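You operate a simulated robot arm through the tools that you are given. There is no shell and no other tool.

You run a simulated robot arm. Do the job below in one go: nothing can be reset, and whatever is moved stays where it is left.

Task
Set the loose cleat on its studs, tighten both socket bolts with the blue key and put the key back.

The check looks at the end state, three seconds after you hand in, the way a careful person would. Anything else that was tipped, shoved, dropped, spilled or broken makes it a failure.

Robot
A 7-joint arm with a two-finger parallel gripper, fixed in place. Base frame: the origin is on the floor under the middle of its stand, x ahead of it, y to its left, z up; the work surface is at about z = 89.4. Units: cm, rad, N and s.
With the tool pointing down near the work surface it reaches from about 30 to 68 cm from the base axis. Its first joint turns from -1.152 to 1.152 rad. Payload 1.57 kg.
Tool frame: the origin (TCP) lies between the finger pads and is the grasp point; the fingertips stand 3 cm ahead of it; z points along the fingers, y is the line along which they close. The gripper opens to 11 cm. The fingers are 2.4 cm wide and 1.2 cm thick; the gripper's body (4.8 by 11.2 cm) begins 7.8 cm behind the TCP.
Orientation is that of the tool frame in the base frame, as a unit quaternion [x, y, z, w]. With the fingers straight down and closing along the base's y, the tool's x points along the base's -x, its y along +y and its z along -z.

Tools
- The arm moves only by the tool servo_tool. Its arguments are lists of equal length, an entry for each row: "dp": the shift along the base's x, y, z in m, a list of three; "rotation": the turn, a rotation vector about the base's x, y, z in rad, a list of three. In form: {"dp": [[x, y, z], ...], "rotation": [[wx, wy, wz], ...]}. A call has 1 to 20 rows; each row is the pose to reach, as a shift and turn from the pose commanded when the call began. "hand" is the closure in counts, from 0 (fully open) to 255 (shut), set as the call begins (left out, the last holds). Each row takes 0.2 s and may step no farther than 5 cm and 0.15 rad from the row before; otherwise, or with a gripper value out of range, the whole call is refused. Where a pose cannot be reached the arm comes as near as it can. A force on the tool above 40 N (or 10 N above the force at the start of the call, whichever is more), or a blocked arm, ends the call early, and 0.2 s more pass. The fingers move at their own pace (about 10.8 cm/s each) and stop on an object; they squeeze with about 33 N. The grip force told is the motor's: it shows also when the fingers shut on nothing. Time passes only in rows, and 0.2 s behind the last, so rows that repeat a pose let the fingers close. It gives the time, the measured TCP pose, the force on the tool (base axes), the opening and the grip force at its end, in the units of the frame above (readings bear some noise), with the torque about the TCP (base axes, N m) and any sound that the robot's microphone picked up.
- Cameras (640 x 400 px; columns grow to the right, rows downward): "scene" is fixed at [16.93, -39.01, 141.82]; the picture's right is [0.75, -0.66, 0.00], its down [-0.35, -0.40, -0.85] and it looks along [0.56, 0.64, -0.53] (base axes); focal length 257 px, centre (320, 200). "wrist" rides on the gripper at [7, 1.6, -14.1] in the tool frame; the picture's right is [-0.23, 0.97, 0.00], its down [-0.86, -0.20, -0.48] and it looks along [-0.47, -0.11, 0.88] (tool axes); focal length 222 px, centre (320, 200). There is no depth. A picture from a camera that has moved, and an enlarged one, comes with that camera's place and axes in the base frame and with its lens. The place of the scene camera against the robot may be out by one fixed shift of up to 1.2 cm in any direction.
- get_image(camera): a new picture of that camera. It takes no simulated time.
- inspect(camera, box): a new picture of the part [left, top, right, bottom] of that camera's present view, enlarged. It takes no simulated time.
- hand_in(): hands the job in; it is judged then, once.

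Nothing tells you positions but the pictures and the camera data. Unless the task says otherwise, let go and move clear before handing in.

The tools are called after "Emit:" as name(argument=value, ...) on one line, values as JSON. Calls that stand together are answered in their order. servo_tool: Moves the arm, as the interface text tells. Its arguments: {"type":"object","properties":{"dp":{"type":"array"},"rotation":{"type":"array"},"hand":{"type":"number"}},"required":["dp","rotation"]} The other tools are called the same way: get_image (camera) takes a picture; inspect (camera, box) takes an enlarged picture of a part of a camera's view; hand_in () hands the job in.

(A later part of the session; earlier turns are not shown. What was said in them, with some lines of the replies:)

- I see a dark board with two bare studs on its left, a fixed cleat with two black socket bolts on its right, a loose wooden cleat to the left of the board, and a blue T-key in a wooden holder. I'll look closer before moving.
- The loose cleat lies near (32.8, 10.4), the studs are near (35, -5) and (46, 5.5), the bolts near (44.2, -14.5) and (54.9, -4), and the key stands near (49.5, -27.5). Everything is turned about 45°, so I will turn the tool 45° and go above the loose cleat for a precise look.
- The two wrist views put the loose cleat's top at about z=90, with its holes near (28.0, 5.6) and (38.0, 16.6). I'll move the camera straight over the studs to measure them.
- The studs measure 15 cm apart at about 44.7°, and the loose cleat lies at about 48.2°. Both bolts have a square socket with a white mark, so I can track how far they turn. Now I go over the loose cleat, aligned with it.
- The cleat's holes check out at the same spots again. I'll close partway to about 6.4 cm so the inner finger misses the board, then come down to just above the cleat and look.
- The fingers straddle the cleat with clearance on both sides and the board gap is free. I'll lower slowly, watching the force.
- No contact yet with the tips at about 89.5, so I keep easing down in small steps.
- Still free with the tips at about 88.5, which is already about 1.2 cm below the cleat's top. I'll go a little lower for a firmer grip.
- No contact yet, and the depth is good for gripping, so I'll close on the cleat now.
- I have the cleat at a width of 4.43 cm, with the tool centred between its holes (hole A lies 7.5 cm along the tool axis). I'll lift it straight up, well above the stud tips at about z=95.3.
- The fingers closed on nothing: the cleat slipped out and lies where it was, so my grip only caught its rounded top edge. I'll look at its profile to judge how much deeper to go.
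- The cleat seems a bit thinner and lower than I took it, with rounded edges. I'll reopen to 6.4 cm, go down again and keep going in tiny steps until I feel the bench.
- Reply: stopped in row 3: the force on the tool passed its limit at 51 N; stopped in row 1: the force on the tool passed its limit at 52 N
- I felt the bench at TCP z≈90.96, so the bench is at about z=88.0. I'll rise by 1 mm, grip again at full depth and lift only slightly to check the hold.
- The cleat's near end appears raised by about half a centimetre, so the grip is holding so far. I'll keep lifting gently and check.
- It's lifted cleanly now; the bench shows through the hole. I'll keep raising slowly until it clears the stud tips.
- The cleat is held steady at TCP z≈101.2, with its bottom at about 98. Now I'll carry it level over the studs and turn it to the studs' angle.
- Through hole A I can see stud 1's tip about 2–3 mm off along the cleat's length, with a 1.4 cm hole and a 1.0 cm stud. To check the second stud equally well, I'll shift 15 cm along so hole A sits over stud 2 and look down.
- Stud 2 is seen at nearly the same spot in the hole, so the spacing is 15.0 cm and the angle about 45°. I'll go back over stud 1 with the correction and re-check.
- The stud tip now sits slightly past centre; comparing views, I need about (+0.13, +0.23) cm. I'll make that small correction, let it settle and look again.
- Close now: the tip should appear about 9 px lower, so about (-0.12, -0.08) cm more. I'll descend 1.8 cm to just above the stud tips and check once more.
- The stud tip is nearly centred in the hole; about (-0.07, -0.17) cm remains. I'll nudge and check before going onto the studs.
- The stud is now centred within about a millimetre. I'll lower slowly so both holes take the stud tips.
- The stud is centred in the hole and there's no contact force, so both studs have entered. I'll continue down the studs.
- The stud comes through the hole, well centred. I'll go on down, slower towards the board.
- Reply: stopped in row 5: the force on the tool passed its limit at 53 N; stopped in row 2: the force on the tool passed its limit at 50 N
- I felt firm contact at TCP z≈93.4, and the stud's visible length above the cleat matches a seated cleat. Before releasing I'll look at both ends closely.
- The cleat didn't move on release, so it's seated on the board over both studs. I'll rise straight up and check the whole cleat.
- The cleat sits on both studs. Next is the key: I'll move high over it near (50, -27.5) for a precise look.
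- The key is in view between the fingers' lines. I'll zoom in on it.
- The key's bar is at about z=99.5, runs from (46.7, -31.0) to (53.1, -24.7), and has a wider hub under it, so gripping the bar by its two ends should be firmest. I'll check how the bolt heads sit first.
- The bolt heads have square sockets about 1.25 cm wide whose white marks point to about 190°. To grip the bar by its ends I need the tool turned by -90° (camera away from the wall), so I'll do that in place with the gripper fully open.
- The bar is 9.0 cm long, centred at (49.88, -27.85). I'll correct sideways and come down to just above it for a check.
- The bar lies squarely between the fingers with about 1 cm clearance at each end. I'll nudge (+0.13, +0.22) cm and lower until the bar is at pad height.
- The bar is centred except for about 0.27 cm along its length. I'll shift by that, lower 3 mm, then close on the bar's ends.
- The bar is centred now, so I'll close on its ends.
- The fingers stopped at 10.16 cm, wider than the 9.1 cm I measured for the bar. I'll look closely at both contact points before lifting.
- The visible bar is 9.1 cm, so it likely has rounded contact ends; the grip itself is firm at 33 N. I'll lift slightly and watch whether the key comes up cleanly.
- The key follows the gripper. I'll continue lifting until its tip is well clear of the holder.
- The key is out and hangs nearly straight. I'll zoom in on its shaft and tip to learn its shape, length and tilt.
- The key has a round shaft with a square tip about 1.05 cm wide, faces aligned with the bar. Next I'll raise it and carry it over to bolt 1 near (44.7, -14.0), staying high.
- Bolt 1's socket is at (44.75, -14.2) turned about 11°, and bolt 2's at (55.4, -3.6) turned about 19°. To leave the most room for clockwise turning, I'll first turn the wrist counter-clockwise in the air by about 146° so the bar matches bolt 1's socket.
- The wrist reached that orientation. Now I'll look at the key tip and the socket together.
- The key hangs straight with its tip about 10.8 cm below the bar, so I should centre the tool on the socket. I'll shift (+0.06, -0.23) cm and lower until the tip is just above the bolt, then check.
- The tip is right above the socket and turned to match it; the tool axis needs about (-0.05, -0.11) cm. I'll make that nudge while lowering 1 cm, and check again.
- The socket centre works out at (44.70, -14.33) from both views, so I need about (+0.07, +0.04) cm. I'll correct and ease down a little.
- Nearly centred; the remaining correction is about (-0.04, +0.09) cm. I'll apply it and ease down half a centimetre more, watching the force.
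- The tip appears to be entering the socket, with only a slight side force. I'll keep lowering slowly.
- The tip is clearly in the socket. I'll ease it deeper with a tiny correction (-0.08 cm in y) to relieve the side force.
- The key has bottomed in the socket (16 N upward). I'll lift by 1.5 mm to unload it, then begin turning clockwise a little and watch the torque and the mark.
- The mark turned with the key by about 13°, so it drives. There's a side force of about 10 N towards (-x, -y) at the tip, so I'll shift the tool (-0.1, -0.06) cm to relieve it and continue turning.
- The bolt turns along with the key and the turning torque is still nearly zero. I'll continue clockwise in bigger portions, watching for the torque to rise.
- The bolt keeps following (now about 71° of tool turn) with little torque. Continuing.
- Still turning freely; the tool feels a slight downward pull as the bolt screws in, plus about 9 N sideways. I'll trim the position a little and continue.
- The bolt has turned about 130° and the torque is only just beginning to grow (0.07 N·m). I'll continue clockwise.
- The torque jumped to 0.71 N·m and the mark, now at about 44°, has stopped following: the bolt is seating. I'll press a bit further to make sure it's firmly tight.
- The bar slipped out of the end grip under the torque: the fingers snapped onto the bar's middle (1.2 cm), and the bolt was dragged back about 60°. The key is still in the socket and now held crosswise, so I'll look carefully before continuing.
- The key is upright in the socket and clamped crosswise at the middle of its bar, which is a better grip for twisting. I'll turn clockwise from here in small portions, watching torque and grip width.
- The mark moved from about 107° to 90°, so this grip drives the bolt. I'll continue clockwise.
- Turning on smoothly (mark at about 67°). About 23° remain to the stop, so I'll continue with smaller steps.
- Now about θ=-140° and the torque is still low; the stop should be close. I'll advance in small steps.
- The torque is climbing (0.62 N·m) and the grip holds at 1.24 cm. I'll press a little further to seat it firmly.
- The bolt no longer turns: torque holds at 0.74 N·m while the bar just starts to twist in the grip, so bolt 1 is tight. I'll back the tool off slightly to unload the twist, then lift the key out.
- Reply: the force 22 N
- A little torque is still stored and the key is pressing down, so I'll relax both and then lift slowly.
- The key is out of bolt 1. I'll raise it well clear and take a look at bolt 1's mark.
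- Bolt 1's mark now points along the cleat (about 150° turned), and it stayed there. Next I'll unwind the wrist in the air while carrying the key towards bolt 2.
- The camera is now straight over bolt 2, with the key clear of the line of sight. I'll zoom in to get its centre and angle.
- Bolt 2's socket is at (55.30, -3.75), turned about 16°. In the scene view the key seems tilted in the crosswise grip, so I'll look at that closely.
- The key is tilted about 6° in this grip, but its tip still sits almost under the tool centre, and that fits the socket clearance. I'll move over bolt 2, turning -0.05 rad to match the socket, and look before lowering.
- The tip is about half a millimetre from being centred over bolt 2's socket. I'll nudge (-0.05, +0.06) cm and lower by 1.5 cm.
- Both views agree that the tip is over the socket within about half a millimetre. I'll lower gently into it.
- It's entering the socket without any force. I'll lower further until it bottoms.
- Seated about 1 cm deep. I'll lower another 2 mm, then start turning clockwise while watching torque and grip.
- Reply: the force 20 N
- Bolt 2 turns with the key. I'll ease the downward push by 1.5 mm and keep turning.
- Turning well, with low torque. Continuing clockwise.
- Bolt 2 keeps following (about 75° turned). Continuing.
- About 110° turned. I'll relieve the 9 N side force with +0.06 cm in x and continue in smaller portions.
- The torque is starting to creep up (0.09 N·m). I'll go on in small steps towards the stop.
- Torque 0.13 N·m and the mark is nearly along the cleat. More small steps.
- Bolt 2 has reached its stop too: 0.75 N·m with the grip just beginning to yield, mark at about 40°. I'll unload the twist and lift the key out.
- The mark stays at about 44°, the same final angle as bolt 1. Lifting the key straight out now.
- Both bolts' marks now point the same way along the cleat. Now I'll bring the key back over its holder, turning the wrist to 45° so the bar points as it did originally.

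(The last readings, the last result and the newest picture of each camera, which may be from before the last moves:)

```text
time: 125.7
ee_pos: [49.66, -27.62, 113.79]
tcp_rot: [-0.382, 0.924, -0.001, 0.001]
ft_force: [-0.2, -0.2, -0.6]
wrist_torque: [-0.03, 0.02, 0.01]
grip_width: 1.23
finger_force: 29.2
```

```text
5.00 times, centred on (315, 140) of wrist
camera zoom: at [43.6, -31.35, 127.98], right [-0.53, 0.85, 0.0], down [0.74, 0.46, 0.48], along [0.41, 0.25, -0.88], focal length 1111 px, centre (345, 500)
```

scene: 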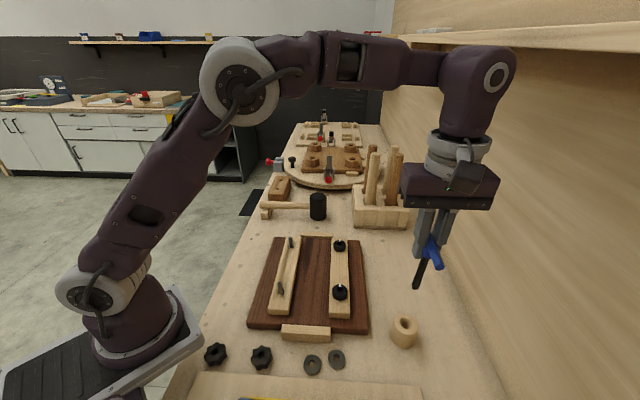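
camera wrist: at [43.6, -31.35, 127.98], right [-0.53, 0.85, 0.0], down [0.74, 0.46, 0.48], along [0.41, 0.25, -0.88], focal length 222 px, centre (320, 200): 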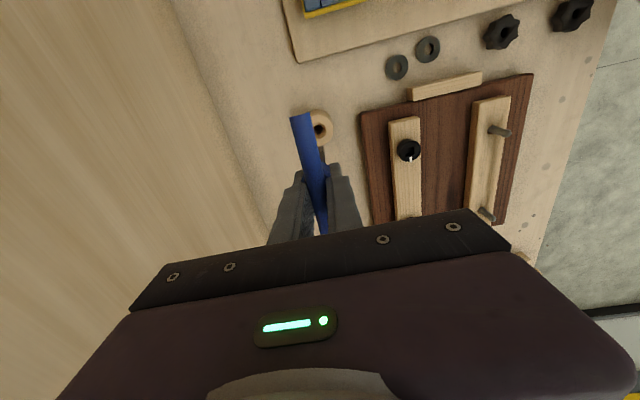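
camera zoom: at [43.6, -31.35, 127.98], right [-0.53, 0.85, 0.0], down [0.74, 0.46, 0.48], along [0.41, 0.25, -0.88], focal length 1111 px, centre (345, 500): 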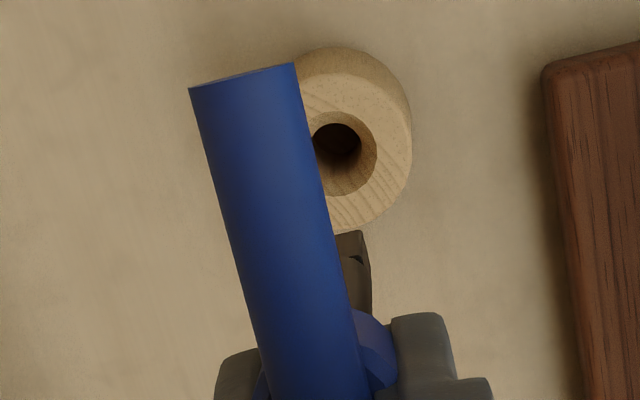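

The holder's hole is at (49.75, -27.65) with its rim at z≈92, and the key leans about 5° in the grip. To insert it upright I'll tilt the tool by that amount about the finger-closing axis and shift so the key's axis is over the hole.

Emit:
servo_tool(dp=[[0.002, 0.002, 0], [0.004, 0.004, 0], [0.006, 0.005, 0], [0.0067, 0.0058, 0], [0.0067, 0.0058, 0], [0.0067, 0.0058, 0]], rotation=[[-0.018, 0.018, 0], [-0.036, 0.036, 0], [-0.054, 0.054, 0], [-0.0654, 0.0654, 0], [-0.0654, 0.0654, 0], [-0.0654, 0.0654, 0]])

Emit:
get_image(camera="wrist")

Emit:
inspect(camera="wrist", box=[280, 100, 350, 180])

Emit:
inspect(camera="scene", box=[385, 225, 455, 355])

```text
time: 127.1
ee_pos: [50.36, -26.97, 113.89]
tcp_rot: [-0.382, 0.923, -0.018, -0.042]
ft_force: [0.3, 0.4, -1.5]
wrist_torque: [-0.01, -0.01, 0.02]
grip_width: 1.23
finger_force: 29.4
```

```text
taken
camera wrist: at [45.2, -29.77, 128.63], right [-0.53, 0.85, -0.02], down [0.77, 0.49, 0.4], along [0.35, 0.19, -0.92], focal length 222 px, centre (320, 200)
```

wrist: 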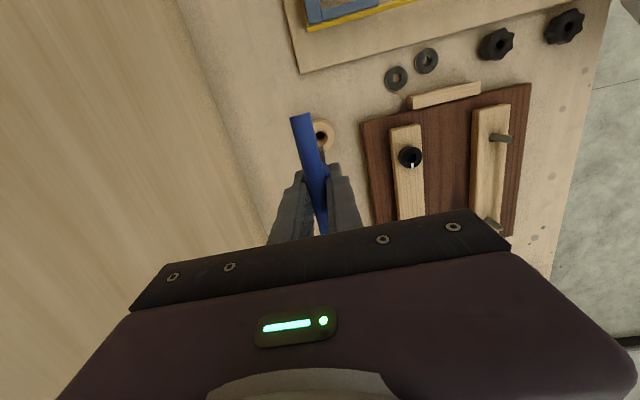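

```text
5.00 times, centred on (315, 140) of wrist
camera zoom: at [45.2, -29.77, 128.63], right [-0.53, 0.85, -0.02], down [0.77, 0.49, 0.4], along [0.35, 0.19, -0.92], focal length 1111 px, centre (345, 500)
```

zoom: 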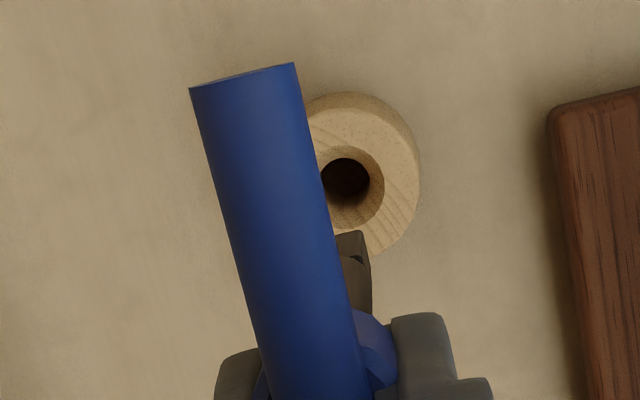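

```text
3.08 times, centred on (420, 290) of scene
camera zoom: at [16.93, -39.01, 141.82], right [0.75, -0.66, 0.0], down [-0.35, -0.4, -0.85], along [0.56, 0.64, -0.53], focal length 790 px, centre (12, -77)
```

zoom: 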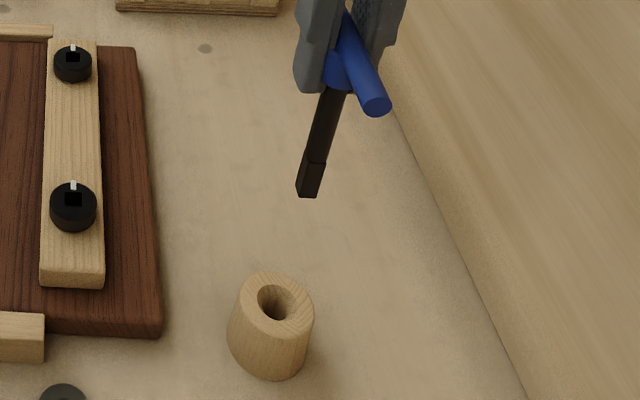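

Emit:
inspect(camera="wrist", box=[300, 110, 345, 155])

Emit:
inspect(camera="scene", box=[400, 270, 440, 350])

```text
8.89 times, centred on (322, 132) of wrist
camera zoom: at [45.2, -29.77, 128.63], right [-0.53, 0.85, -0.02], down [0.77, 0.49, 0.4], along [0.35, 0.19, -0.92], focal length 1974 px, centre (298, 800)
```

zoom: 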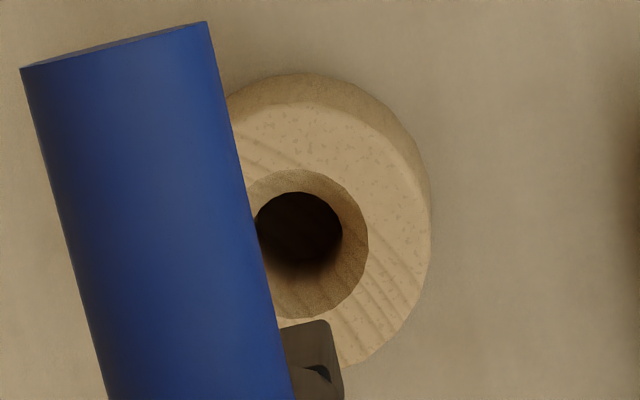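

```text
5.00 times, centred on (420, 310) of scene
camera zoom: at [16.93, -39.01, 141.82], right [0.75, -0.66, 0.0], down [-0.35, -0.4, -0.85], along [0.56, 0.64, -0.53], focal length 1284 px, centre (-180, -350)
```

zoom: 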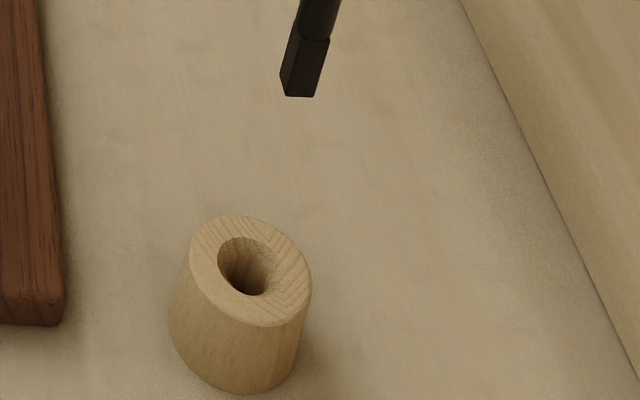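

The holder's bore is a wide funnel (about 2.6 cm at the rim), centred near (49.85, -27.86); the tip is about (+0.16, -0.23) cm short of it. I'll correct and lower to just above the rim.

Emit:
servo_tool(dp=[[0.0016, -0.0023, -0.01], [0.0016, -0.0023, -0.025], [0.0016, -0.0023, -0.04], [0.0016, -0.0023, -0.055], [0.0016, -0.0023, -0.07], [0.0016, -0.0023, -0.08], [0.0016, -0.0023, -0.08], [0.0016, -0.0023, -0.08]], rotation=[[0, 0, 0], [0, 0, 0], [0, 0, 0], [0, 0, 0], [0, 0, 0], [0, 0, 0], [0, 0, 0], [0, 0, 0]])

Emit:
inspect(camera="wrist", box=[295, 105, 350, 165])

Emit:
inspect(camera="scene", box=[385, 265, 445, 355])

```text
time: 128.9
ee_pos: [50.6, -27.24, 105.94]
tcp_rot: [-0.382, 0.923, -0.018, -0.042]
ft_force: [-0.6, 0.0, -1.9]
wrist_torque: [0.01, -0.02, 0.03]
grip_width: 1.19
finger_force: 28.7
```

```text
6.67 times, centred on (322, 135) of wrist
camera zoom: at [45.35, -29.99, 120.7], right [-0.53, 0.85, -0.02], down [0.77, 0.49, 0.4], along [0.35, 0.19, -0.92], focal length 1481 px, centre (303, 633)
```

zoom: 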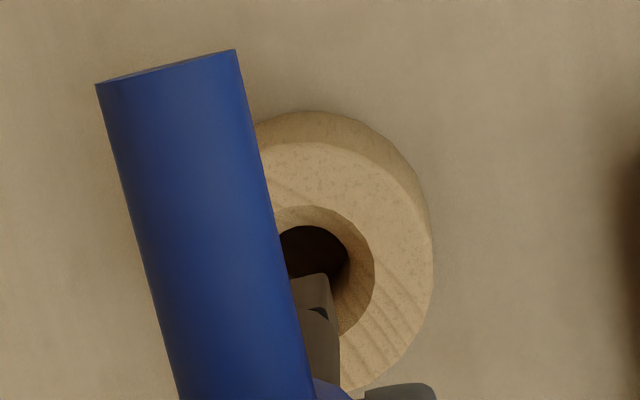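

```text
4.44 times, centred on (415, 310) of scene
camera zoom: at [16.93, -39.01, 141.82], right [0.75, -0.66, 0.0], down [-0.35, -0.4, -0.85], along [0.56, 0.64, -0.53], focal length 1141 px, centre (-102, -289)
```

zoom: 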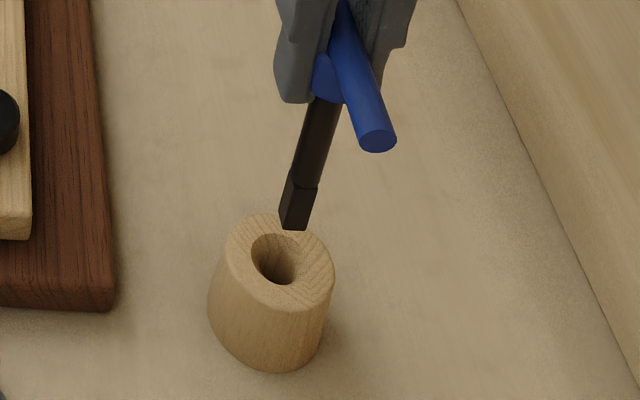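

The two views bracket the hole centre within a couple of millimetres, well inside the funnel. I'll lower the tip into it slowly, watching the force.

Emit:
servo_tool(dp=[[0, 0, -0.006], [0, 0, -0.012], [0, 0, -0.018], [0, 0, -0.024], [0, 0, -0.03], [0, 0, -0.03]], rotation=[[0, 0, 0], [0, 0, 0], [0, 0, 0], [0, 0, 0], [0, 0, 0], [0, 0, 0]])

Emit:
inspect(camera="wrist", box=[295, 105, 350, 165])

Emit:
inspect(camera="scene", box=[385, 265, 445, 355])

```text
time: 130.3
ee_pos: [50.62, -27.39, 102.95]
tcp_rot: [-0.381, 0.923, -0.018, -0.043]
ft_force: [0.5, -0.3, -0.5]
wrist_torque: [0.02, -0.01, 0.0]
grip_width: 1.2
finger_force: 29.2
```

```text
6.67 times, centred on (322, 135) of wrist
camera zoom: at [45.42, -30.07, 117.75], right [-0.53, 0.85, -0.02], down [0.77, 0.49, 0.4], along [0.35, 0.19, -0.92], focal length 1481 px, centre (303, 633)
```

zoom: 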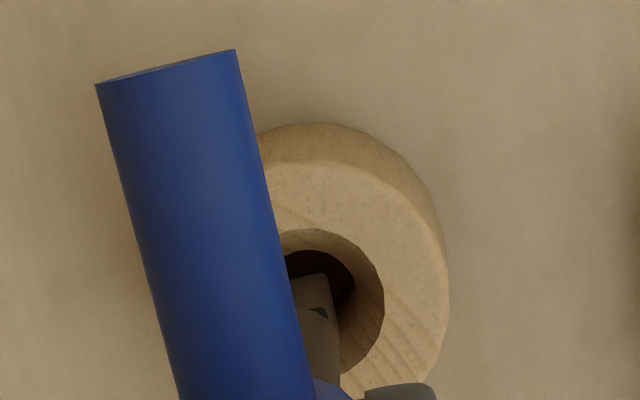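

```text
4.44 times, centred on (415, 310) of scene
camera zoom: at [16.93, -39.01, 141.82], right [0.75, -0.66, 0.0], down [-0.35, -0.4, -0.85], along [0.56, 0.64, -0.53], focal length 1141 px, centre (-102, -289)
```

zoom: 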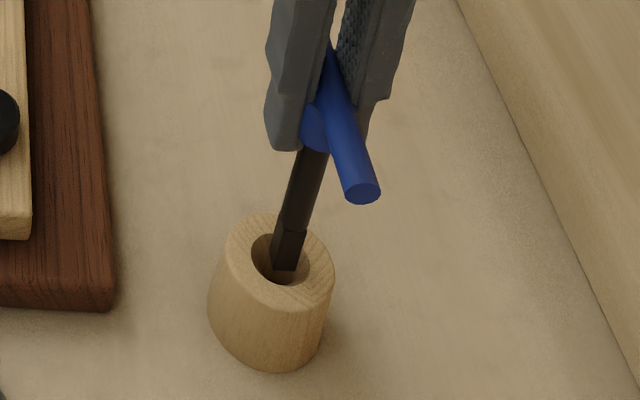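

Emit:
inspect(camera="scene", box=[400, 300, 430, 340])

Emit:
inspect(camera="wrist", box=[312, 130, 342, 165])

```text
10.00 times, centred on (415, 320) of scene
camera zoom: at [16.93, -39.01, 141.82], right [0.75, -0.66, 0.0], down [-0.35, -0.4, -0.85], along [0.56, 0.64, -0.53], focal length 2567 px, centre (-630, -1000)
```

zoom: 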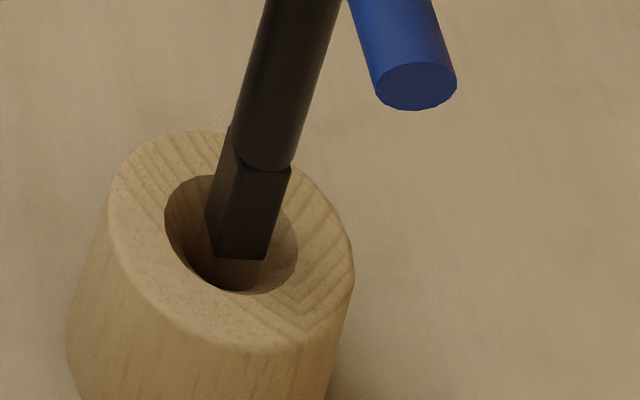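

```text
11.43 times, centred on (327, 148) of wrist
camera zoom: at [45.42, -30.07, 117.75], right [-0.53, 0.85, -0.02], down [0.77, 0.49, 0.4], along [0.35, 0.19, -0.92], focal length 2538 px, centre (240, 800)
```

zoom: 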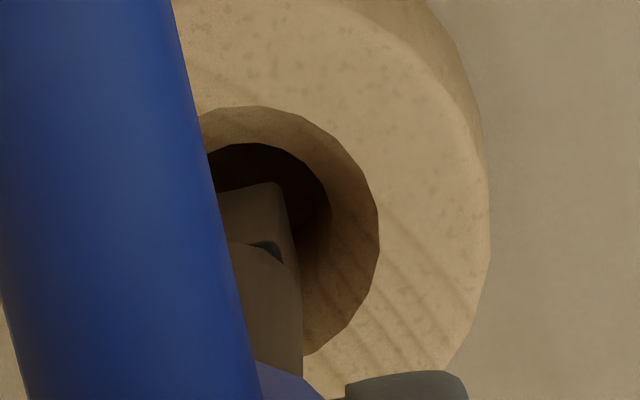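

The tip is inside the funnel with clearance all round. I'll nudge (-0.05, +0.05) cm and keep lowering slowly.

Emit:
servo_tool(dp=[[-0.0005, 0.0005, -0.004], [-0.0005, 0.0005, -0.008], [-0.0005, 0.0005, -0.012], [-0.0005, 0.0005, -0.016], [-0.0005, 0.0005, -0.02], [-0.0005, 0.0005, -0.02]], rotation=[[0, 0, 0], [0, 0, 0], [0, 0, 0], [0, 0, 0], [0, 0, 0], [0, 0, 0]])

Emit:
inspect(camera="scene", box=[390, 275, 445, 345])

Emit:
inspect(camera="wrist", box=[295, 105, 350, 175])

```text
time: 131.7
ee_pos: [50.64, -27.43, 101.04]
tcp_rot: [-0.381, 0.923, -0.018, -0.042]
ft_force: [-0.5, -0.3, -0.7]
wrist_torque: [0.01, -0.03, -0.03]
grip_width: 1.19
finger_force: 29.4
```

```text
5.71 times, centred on (418, 310) of scene
camera zoom: at [16.93, -39.01, 141.82], right [0.75, -0.66, 0.0], down [-0.35, -0.4, -0.85], along [0.56, 0.64, -0.53], focal length 1467 px, centre (-237, -429)
```

zoom: 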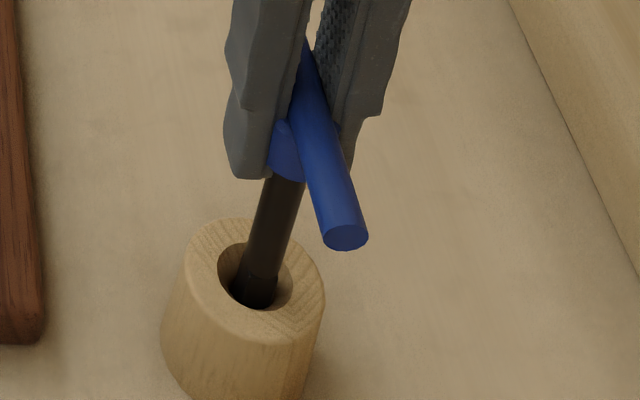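

```text
5.71 times, centred on (322, 140) of wrist
camera zoom: at [45.33, -30.12, 115.76], right [-0.53, 0.85, -0.02], down [0.77, 0.49, 0.4], along [0.35, 0.19, -0.92], focal length 1269 px, centre (306, 543)
```

zoom: 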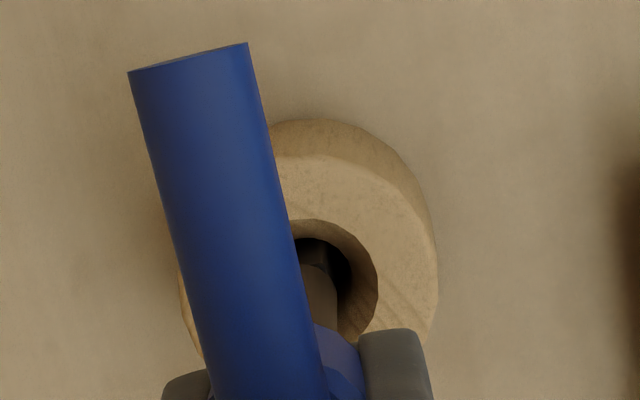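

No force at all; the key is sliding in. It originally rested with its bar at z≈99.6, so about 1.5 cm remain.

Emit:
servo_tool(dp=[[0, 0, -0.003], [0, 0, -0.006], [0, 0, -0.009], [0, 0, -0.011], [0, 0, -0.011]], rotation=[[0, 0, 0], [0, 0, 0], [0, 0, 0], [0, 0, 0], [0, 0, 0]])

Emit:
servo_tool(dp=[[0, 0, -0.0015], [0, 0, -0.003], [0, 0, -0.003]], rotation=[[0, 0, 0], [0, 0, 0], [0, 0, 0]])

Emit:
inspect(camera="scene", box=[390, 275, 445, 345])

```text
time: 132.9
ee_pos: [50.64, -27.4, 99.64]
tcp_rot: [-0.383, 0.923, -0.018, -0.041]
ft_force: [-0.2, 0.0, -1.4]
wrist_torque: [0.02, -0.02, -0.01]
grip_width: 1.21
finger_force: 29.7
```

```text
time: 133.7
ee_pos: [50.53, -27.36, 99.61]
tcp_rot: [-0.382, 0.923, -0.018, -0.041]
ft_force: [0.8, 0.6, -0.5]
wrist_torque: [0.02, 0.01, -0.01]
grip_width: 1.19
finger_force: 29.2
```

```text
5.71 times, centred on (418, 310) of scene
camera zoom: at [16.93, -39.01, 141.82], right [0.75, -0.66, 0.0], down [-0.35, -0.4, -0.85], along [0.56, 0.64, -0.53], focal length 1467 px, centre (-237, -429)
```

zoom: 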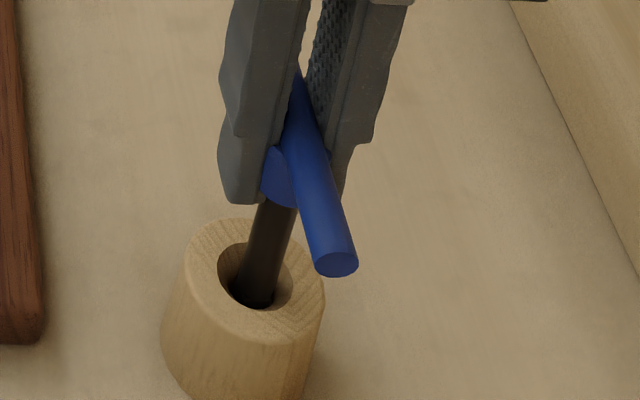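

Still no contact, so I continue in 1 mm steps until I feel the bottom.

Emit:
servo_tool(dp=[[0, 0, -0.001], [0, 0, -0.002], [0, 0, -0.003], [0, 0, -0.003]], rotation=[[0, 0, 0], [0, 0, 0], [0, 0, 0], [0, 0, 0]])

Emit:
servo_tool(dp=[[0, 0, -0.001], [0, 0, -0.002], [0, 0, -0.003], [0, 0, -0.003]], rotation=[[0, 0, 0], [0, 0, 0], [0, 0, 0], [0, 0, 0]])

```text
time: 134.7
ee_pos: [50.43, -27.38, 99.26]
tcp_rot: [-0.382, 0.923, -0.018, -0.041]
ft_force: [0.2, 0.8, -1.3]
wrist_torque: [-0.01, -0.01, -0.01]
grip_width: 1.2
finger_force: 29.4
```

```text
time: 135.7
ee_pos: [50.47, -27.21, 98.98]
tcp_rot: [-0.383, 0.923, -0.019, -0.042]
ft_force: [0.2, 0.6, -2.1]
wrist_torque: [-0.02, 0.0, 0.02]
grip_width: 1.21
finger_force: 28.5
```

Emit:
servo_tool(dp=[[0, 0, -0.001], [0, 0, -0.002], [0, 0, -0.003], [0, 0, -0.004], [0, 0, -0.004]], rotation=[[0, 0, 0], [0, 0, 0], [0, 0, 0], [0, 0, 0], [0, 0, 0]])

Emit:
inspect(camera="scene", box=[390, 275, 445, 345])

Emit:
inspect(camera="wrist", box=[270, 105, 370, 235])

```text
time: 136.9
ee_pos: [50.47, -27.23, 98.47]
tcp_rot: [-0.383, 0.923, -0.018, -0.041]
ft_force: [1.0, 2.6, 23.0]
wrist_torque: [0.2, 0.05, -0.07]
grip_width: 1.2
finger_force: 28.7
```

```text
5.71 times, centred on (418, 310) of scene
camera zoom: at [16.89, -38.98, 141.84], right [0.75, -0.66, 0.0], down [-0.35, -0.4, -0.85], along [0.56, 0.63, -0.53], focal length 1467 px, centre (-237, -429)
```

zoom: 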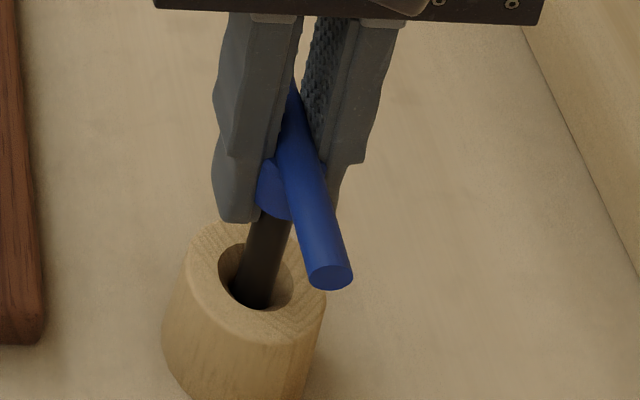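

```text
3.08 times, centred on (320, 170) of wrist
camera zoom: at [45.31, -30.06, 113.34], right [-0.53, 0.85, -0.02], down [0.77, 0.49, 0.4], along [0.35, 0.19, -0.92], focal length 684 px, centre (320, 292)
```

zoom: 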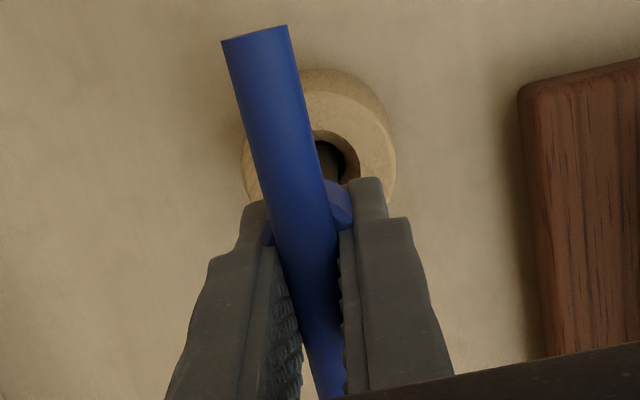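

The key has bottomed in its holder (23 N). I'll lift 1.5 mm to unload it, then open the fingers evenly to let go.

Emit:
servo_tool(dp=[[0, 0, 0.001], [0, 0, 0.002], [0, 0, 0.002]], rotation=[[0, 0, 0], [0, 0, 0], [0, 0, 0]])

Emit:
servo_tool(dp=[[0, 0, 0], [0, 0, 0], [0, 0, 0], [0, 0, 0], [0, 0, 0]], rotation=[[0, 0, 0], [0, 0, 0], [0, 0, 0], [0, 0, 0], [0, 0, 0]], hand=120)

Emit:
inspect(camera="scene", box=[380, 255, 455, 355])

Emit:
inspect(camera="wrist", box=[250, 105, 390, 245])

```text
time: 137.7
ee_pos: [50.63, -27.2, 98.8]
tcp_rot: [-0.382, 0.923, -0.018, -0.042]
ft_force: [0.1, 0.0, -0.3]
wrist_torque: [0.02, 0.01, 0.01]
grip_width: 1.21
finger_force: 29.6
```

```text
time: 138.9
ee_pos: [50.48, -27.18, 98.93]
tcp_rot: [-0.382, 0.923, -0.017, -0.042]
ft_force: [0.7, 0.4, -0.4]
wrist_torque: [0.02, -0.01, 0.0]
grip_width: 5.82
finger_force: 0.0
```

```text
4.00 times, centred on (418, 305) of scene
camera zoom: at [16.93, -39.01, 141.82], right [0.75, -0.66, 0.0], down [-0.35, -0.4, -0.85], along [0.56, 0.64, -0.53], focal length 1027 px, centre (-70, -220)
```

zoom: 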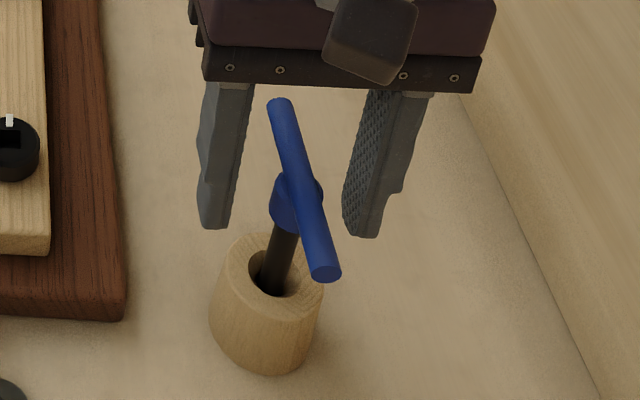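

```text
2.86 times, centred on (320, 175) of wrist
camera zoom: at [45.4, -30.01, 113.5], right [-0.53, 0.85, -0.02], down [0.77, 0.49, 0.4], along [0.35, 0.19, -0.92], focal length 635 px, centre (320, 271)
```

zoom: 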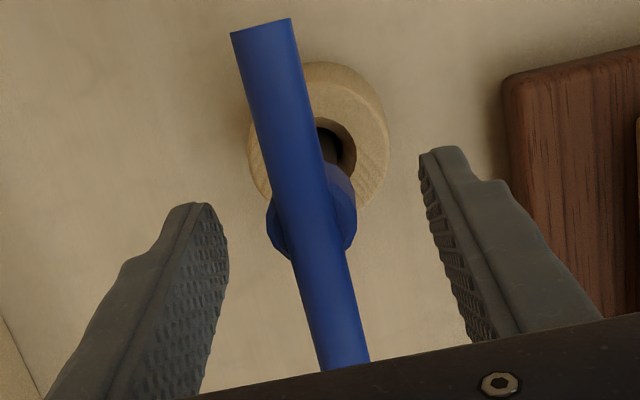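

The key stands upright in its holder, fully released between the open fingers. I'll rise straight up, clear of it.

Emit:
servo_tool(dp=[[0, 0, 0.006], [0, 0, 0.016], [0, 0, 0.03], [0, 0, 0.05], [0, 0, 0.07], [0, 0, 0.09], [0, 0, 0.11], [0, 0, 0.13], [0, 0, 0.15], [0, 0, 0.15]], rotation=[[0, 0, 0], [0, 0, 0], [0, 0, 0], [0, 0, 0], [0, 0, 0], [0.01, -0.01, 0], [0.03, -0.03, 0], [0.05, -0.05, 0], [0.065, -0.065, 0], [0.065, -0.065, 0]])

Emit:
get_image(camera="scene")

Emit:
get_image(camera="wrist")

Emit:
inspect(camera="scene", box=[370, 260, 450, 360])

Emit:
inspect(camera="scene", box=[230, 220, 390, 340])

```text
time: 141.1
ee_pos: [50.57, -27.09, 113.79]
tcp_rot: [-0.382, 0.924, 0.0, 0.002]
ft_force: [0.0, 1.0, -0.4]
wrist_torque: [-0.02, 0.01, 0.03]
grip_width: 5.83
finger_force: 0.1
```

```text
taken
```

scene: 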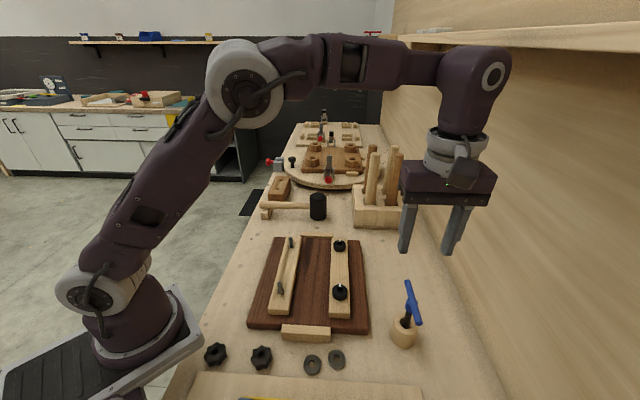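

```text
taken
camera wrist: at [44.41, -30.74, 127.95], right [-0.53, 0.85, 0.0], down [0.74, 0.46, 0.48], along [0.41, 0.25, -0.88], focal length 222 px, centre (320, 200)
```

wrist: 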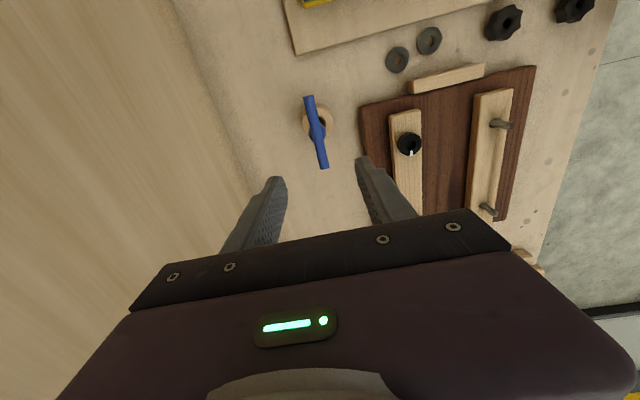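

```text
4.00 times, centred on (410, 310) of scene
camera zoom: at [16.93, -39.01, 141.82], right [0.75, -0.66, 0.0], down [-0.35, -0.4, -0.85], along [0.56, 0.64, -0.53], focal length 1027 px, centre (-40, -240)
```

zoom: 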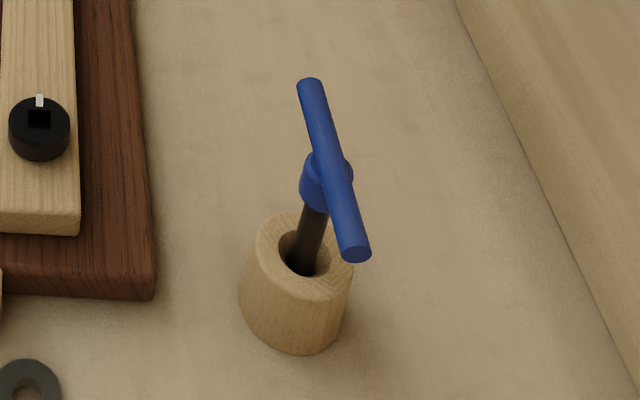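

```text
3.33 times, centred on (310, 280) of scene
camera zoom: at [16.93, -39.01, 141.82], right [0.75, -0.66, 0.0], down [-0.35, -0.4, -0.85], along [0.56, 0.64, -0.53], focal length 856 px, centre (353, -67)
```

zoom: 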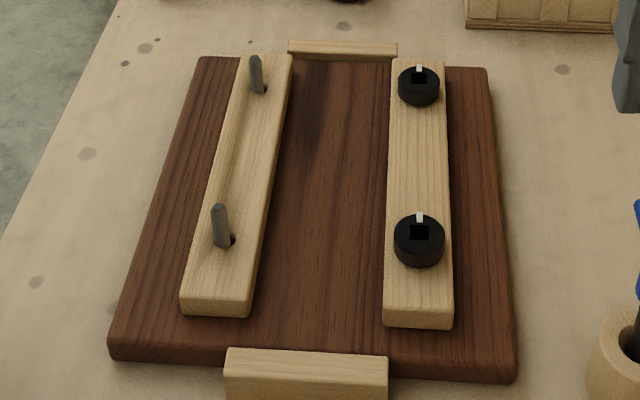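

The key is back in its holder just as before, the cleat sits on both studs, and both bolt marks line up with the cleat. I'll do a close final check of the bolts and surroundings.

Emit:
inspect(camera="scene", box=[325, 275, 360, 310])

Emit:
inspect(camera="scene", box=[325, 230, 360, 265])

Emit:
inspect(camera="scene", box=[190, 310, 440, 400])

Emit:
inspect(camera="wrist", box=[380, 70, 540, 230])

```text
11.43 times, centred on (342, 292) of scene
camera zoom: at [16.93, -39.01, 141.82], right [0.75, -0.66, 0.0], down [-0.35, -0.4, -0.85], along [0.56, 0.64, -0.53], focal length 2934 px, centre (63, -857)
```

zoom: 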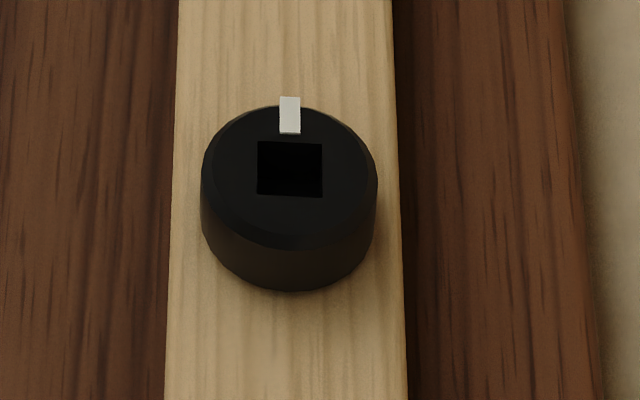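

```text
11.43 times, centred on (342, 248) of scene
camera zoom: at [16.93, -39.01, 141.82], right [0.75, -0.66, 0.0], down [-0.35, -0.4, -0.85], along [0.56, 0.64, -0.53], focal length 2934 px, centre (63, -343)
```

zoom: 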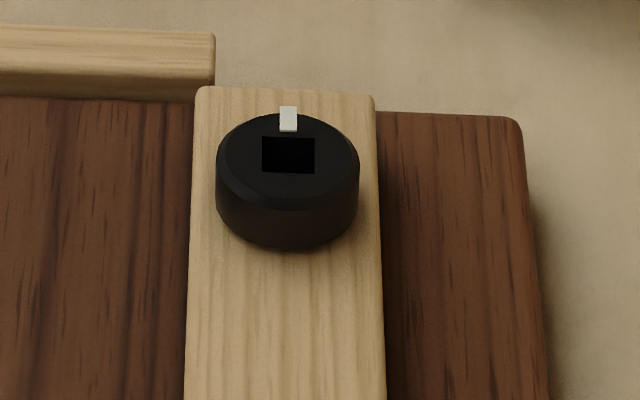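

```text
2.56 times, centred on (315, 355) of scene
camera zoom: at [16.93, -39.01, 141.82], right [0.75, -0.66, 0.0], down [-0.35, -0.4, -0.85], along [0.56, 0.64, -0.53], focal length 657 px, centre (333, -197)
```

zoom: 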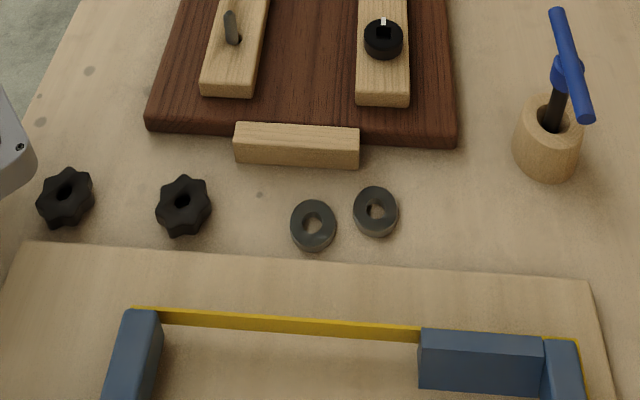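

```text
2.50 times, centred on (460, 150) of wrist
camera zoom: at [44.41, -30.74, 127.95], right [-0.53, 0.85, 0.0], down [0.74, 0.46, 0.48], along [0.41, 0.25, -0.88], focal length 555 px, centre (-30, 325)
```

zoom: 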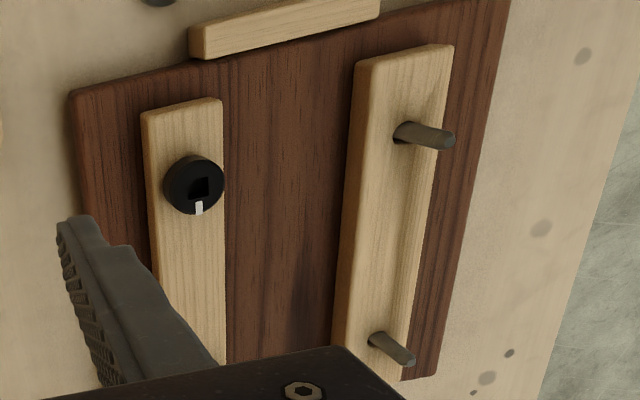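

Both marks are exactly in line with the cleat, the loose cleat lies flat over both studs, the key is back in its holder, and the knobs, washers and other items are where they were. The gripper is open and clear, so I'm handing in.

Emit:
hand_in()

```text
The job is handed in.
```

The job is handed in. The loose cleat is on its studs, both socket bolts are tightened, and the blue key is back in its holder.

- **Cleat:** it lies flat on the board with both studs through its holes. My first grip slipped, but the cleat did not move; I took a deeper grip and it went on without trouble.
- **Bolts:** both turned clockwise about 150° until they stopped. At the end I felt about 0.75 N·m on each, and that was as much as the grip could give. Both white marks now point straight along the fixed cleat. I took that as fully tight, because nothing else showed a tightness reading.
- **Bolt 1 slip:** while I was tightening bolt 1, the key's bar slipped in the fingers and turned the bolt back about 60°. I turned it forward again to the same stop, so it ended up matching bolt 2.
- **Key:** it stands upright in its holder with its bar at about the original angle.

The star knobs, washers and other items look untouched in the final pictures. The gripper is open and well clear.
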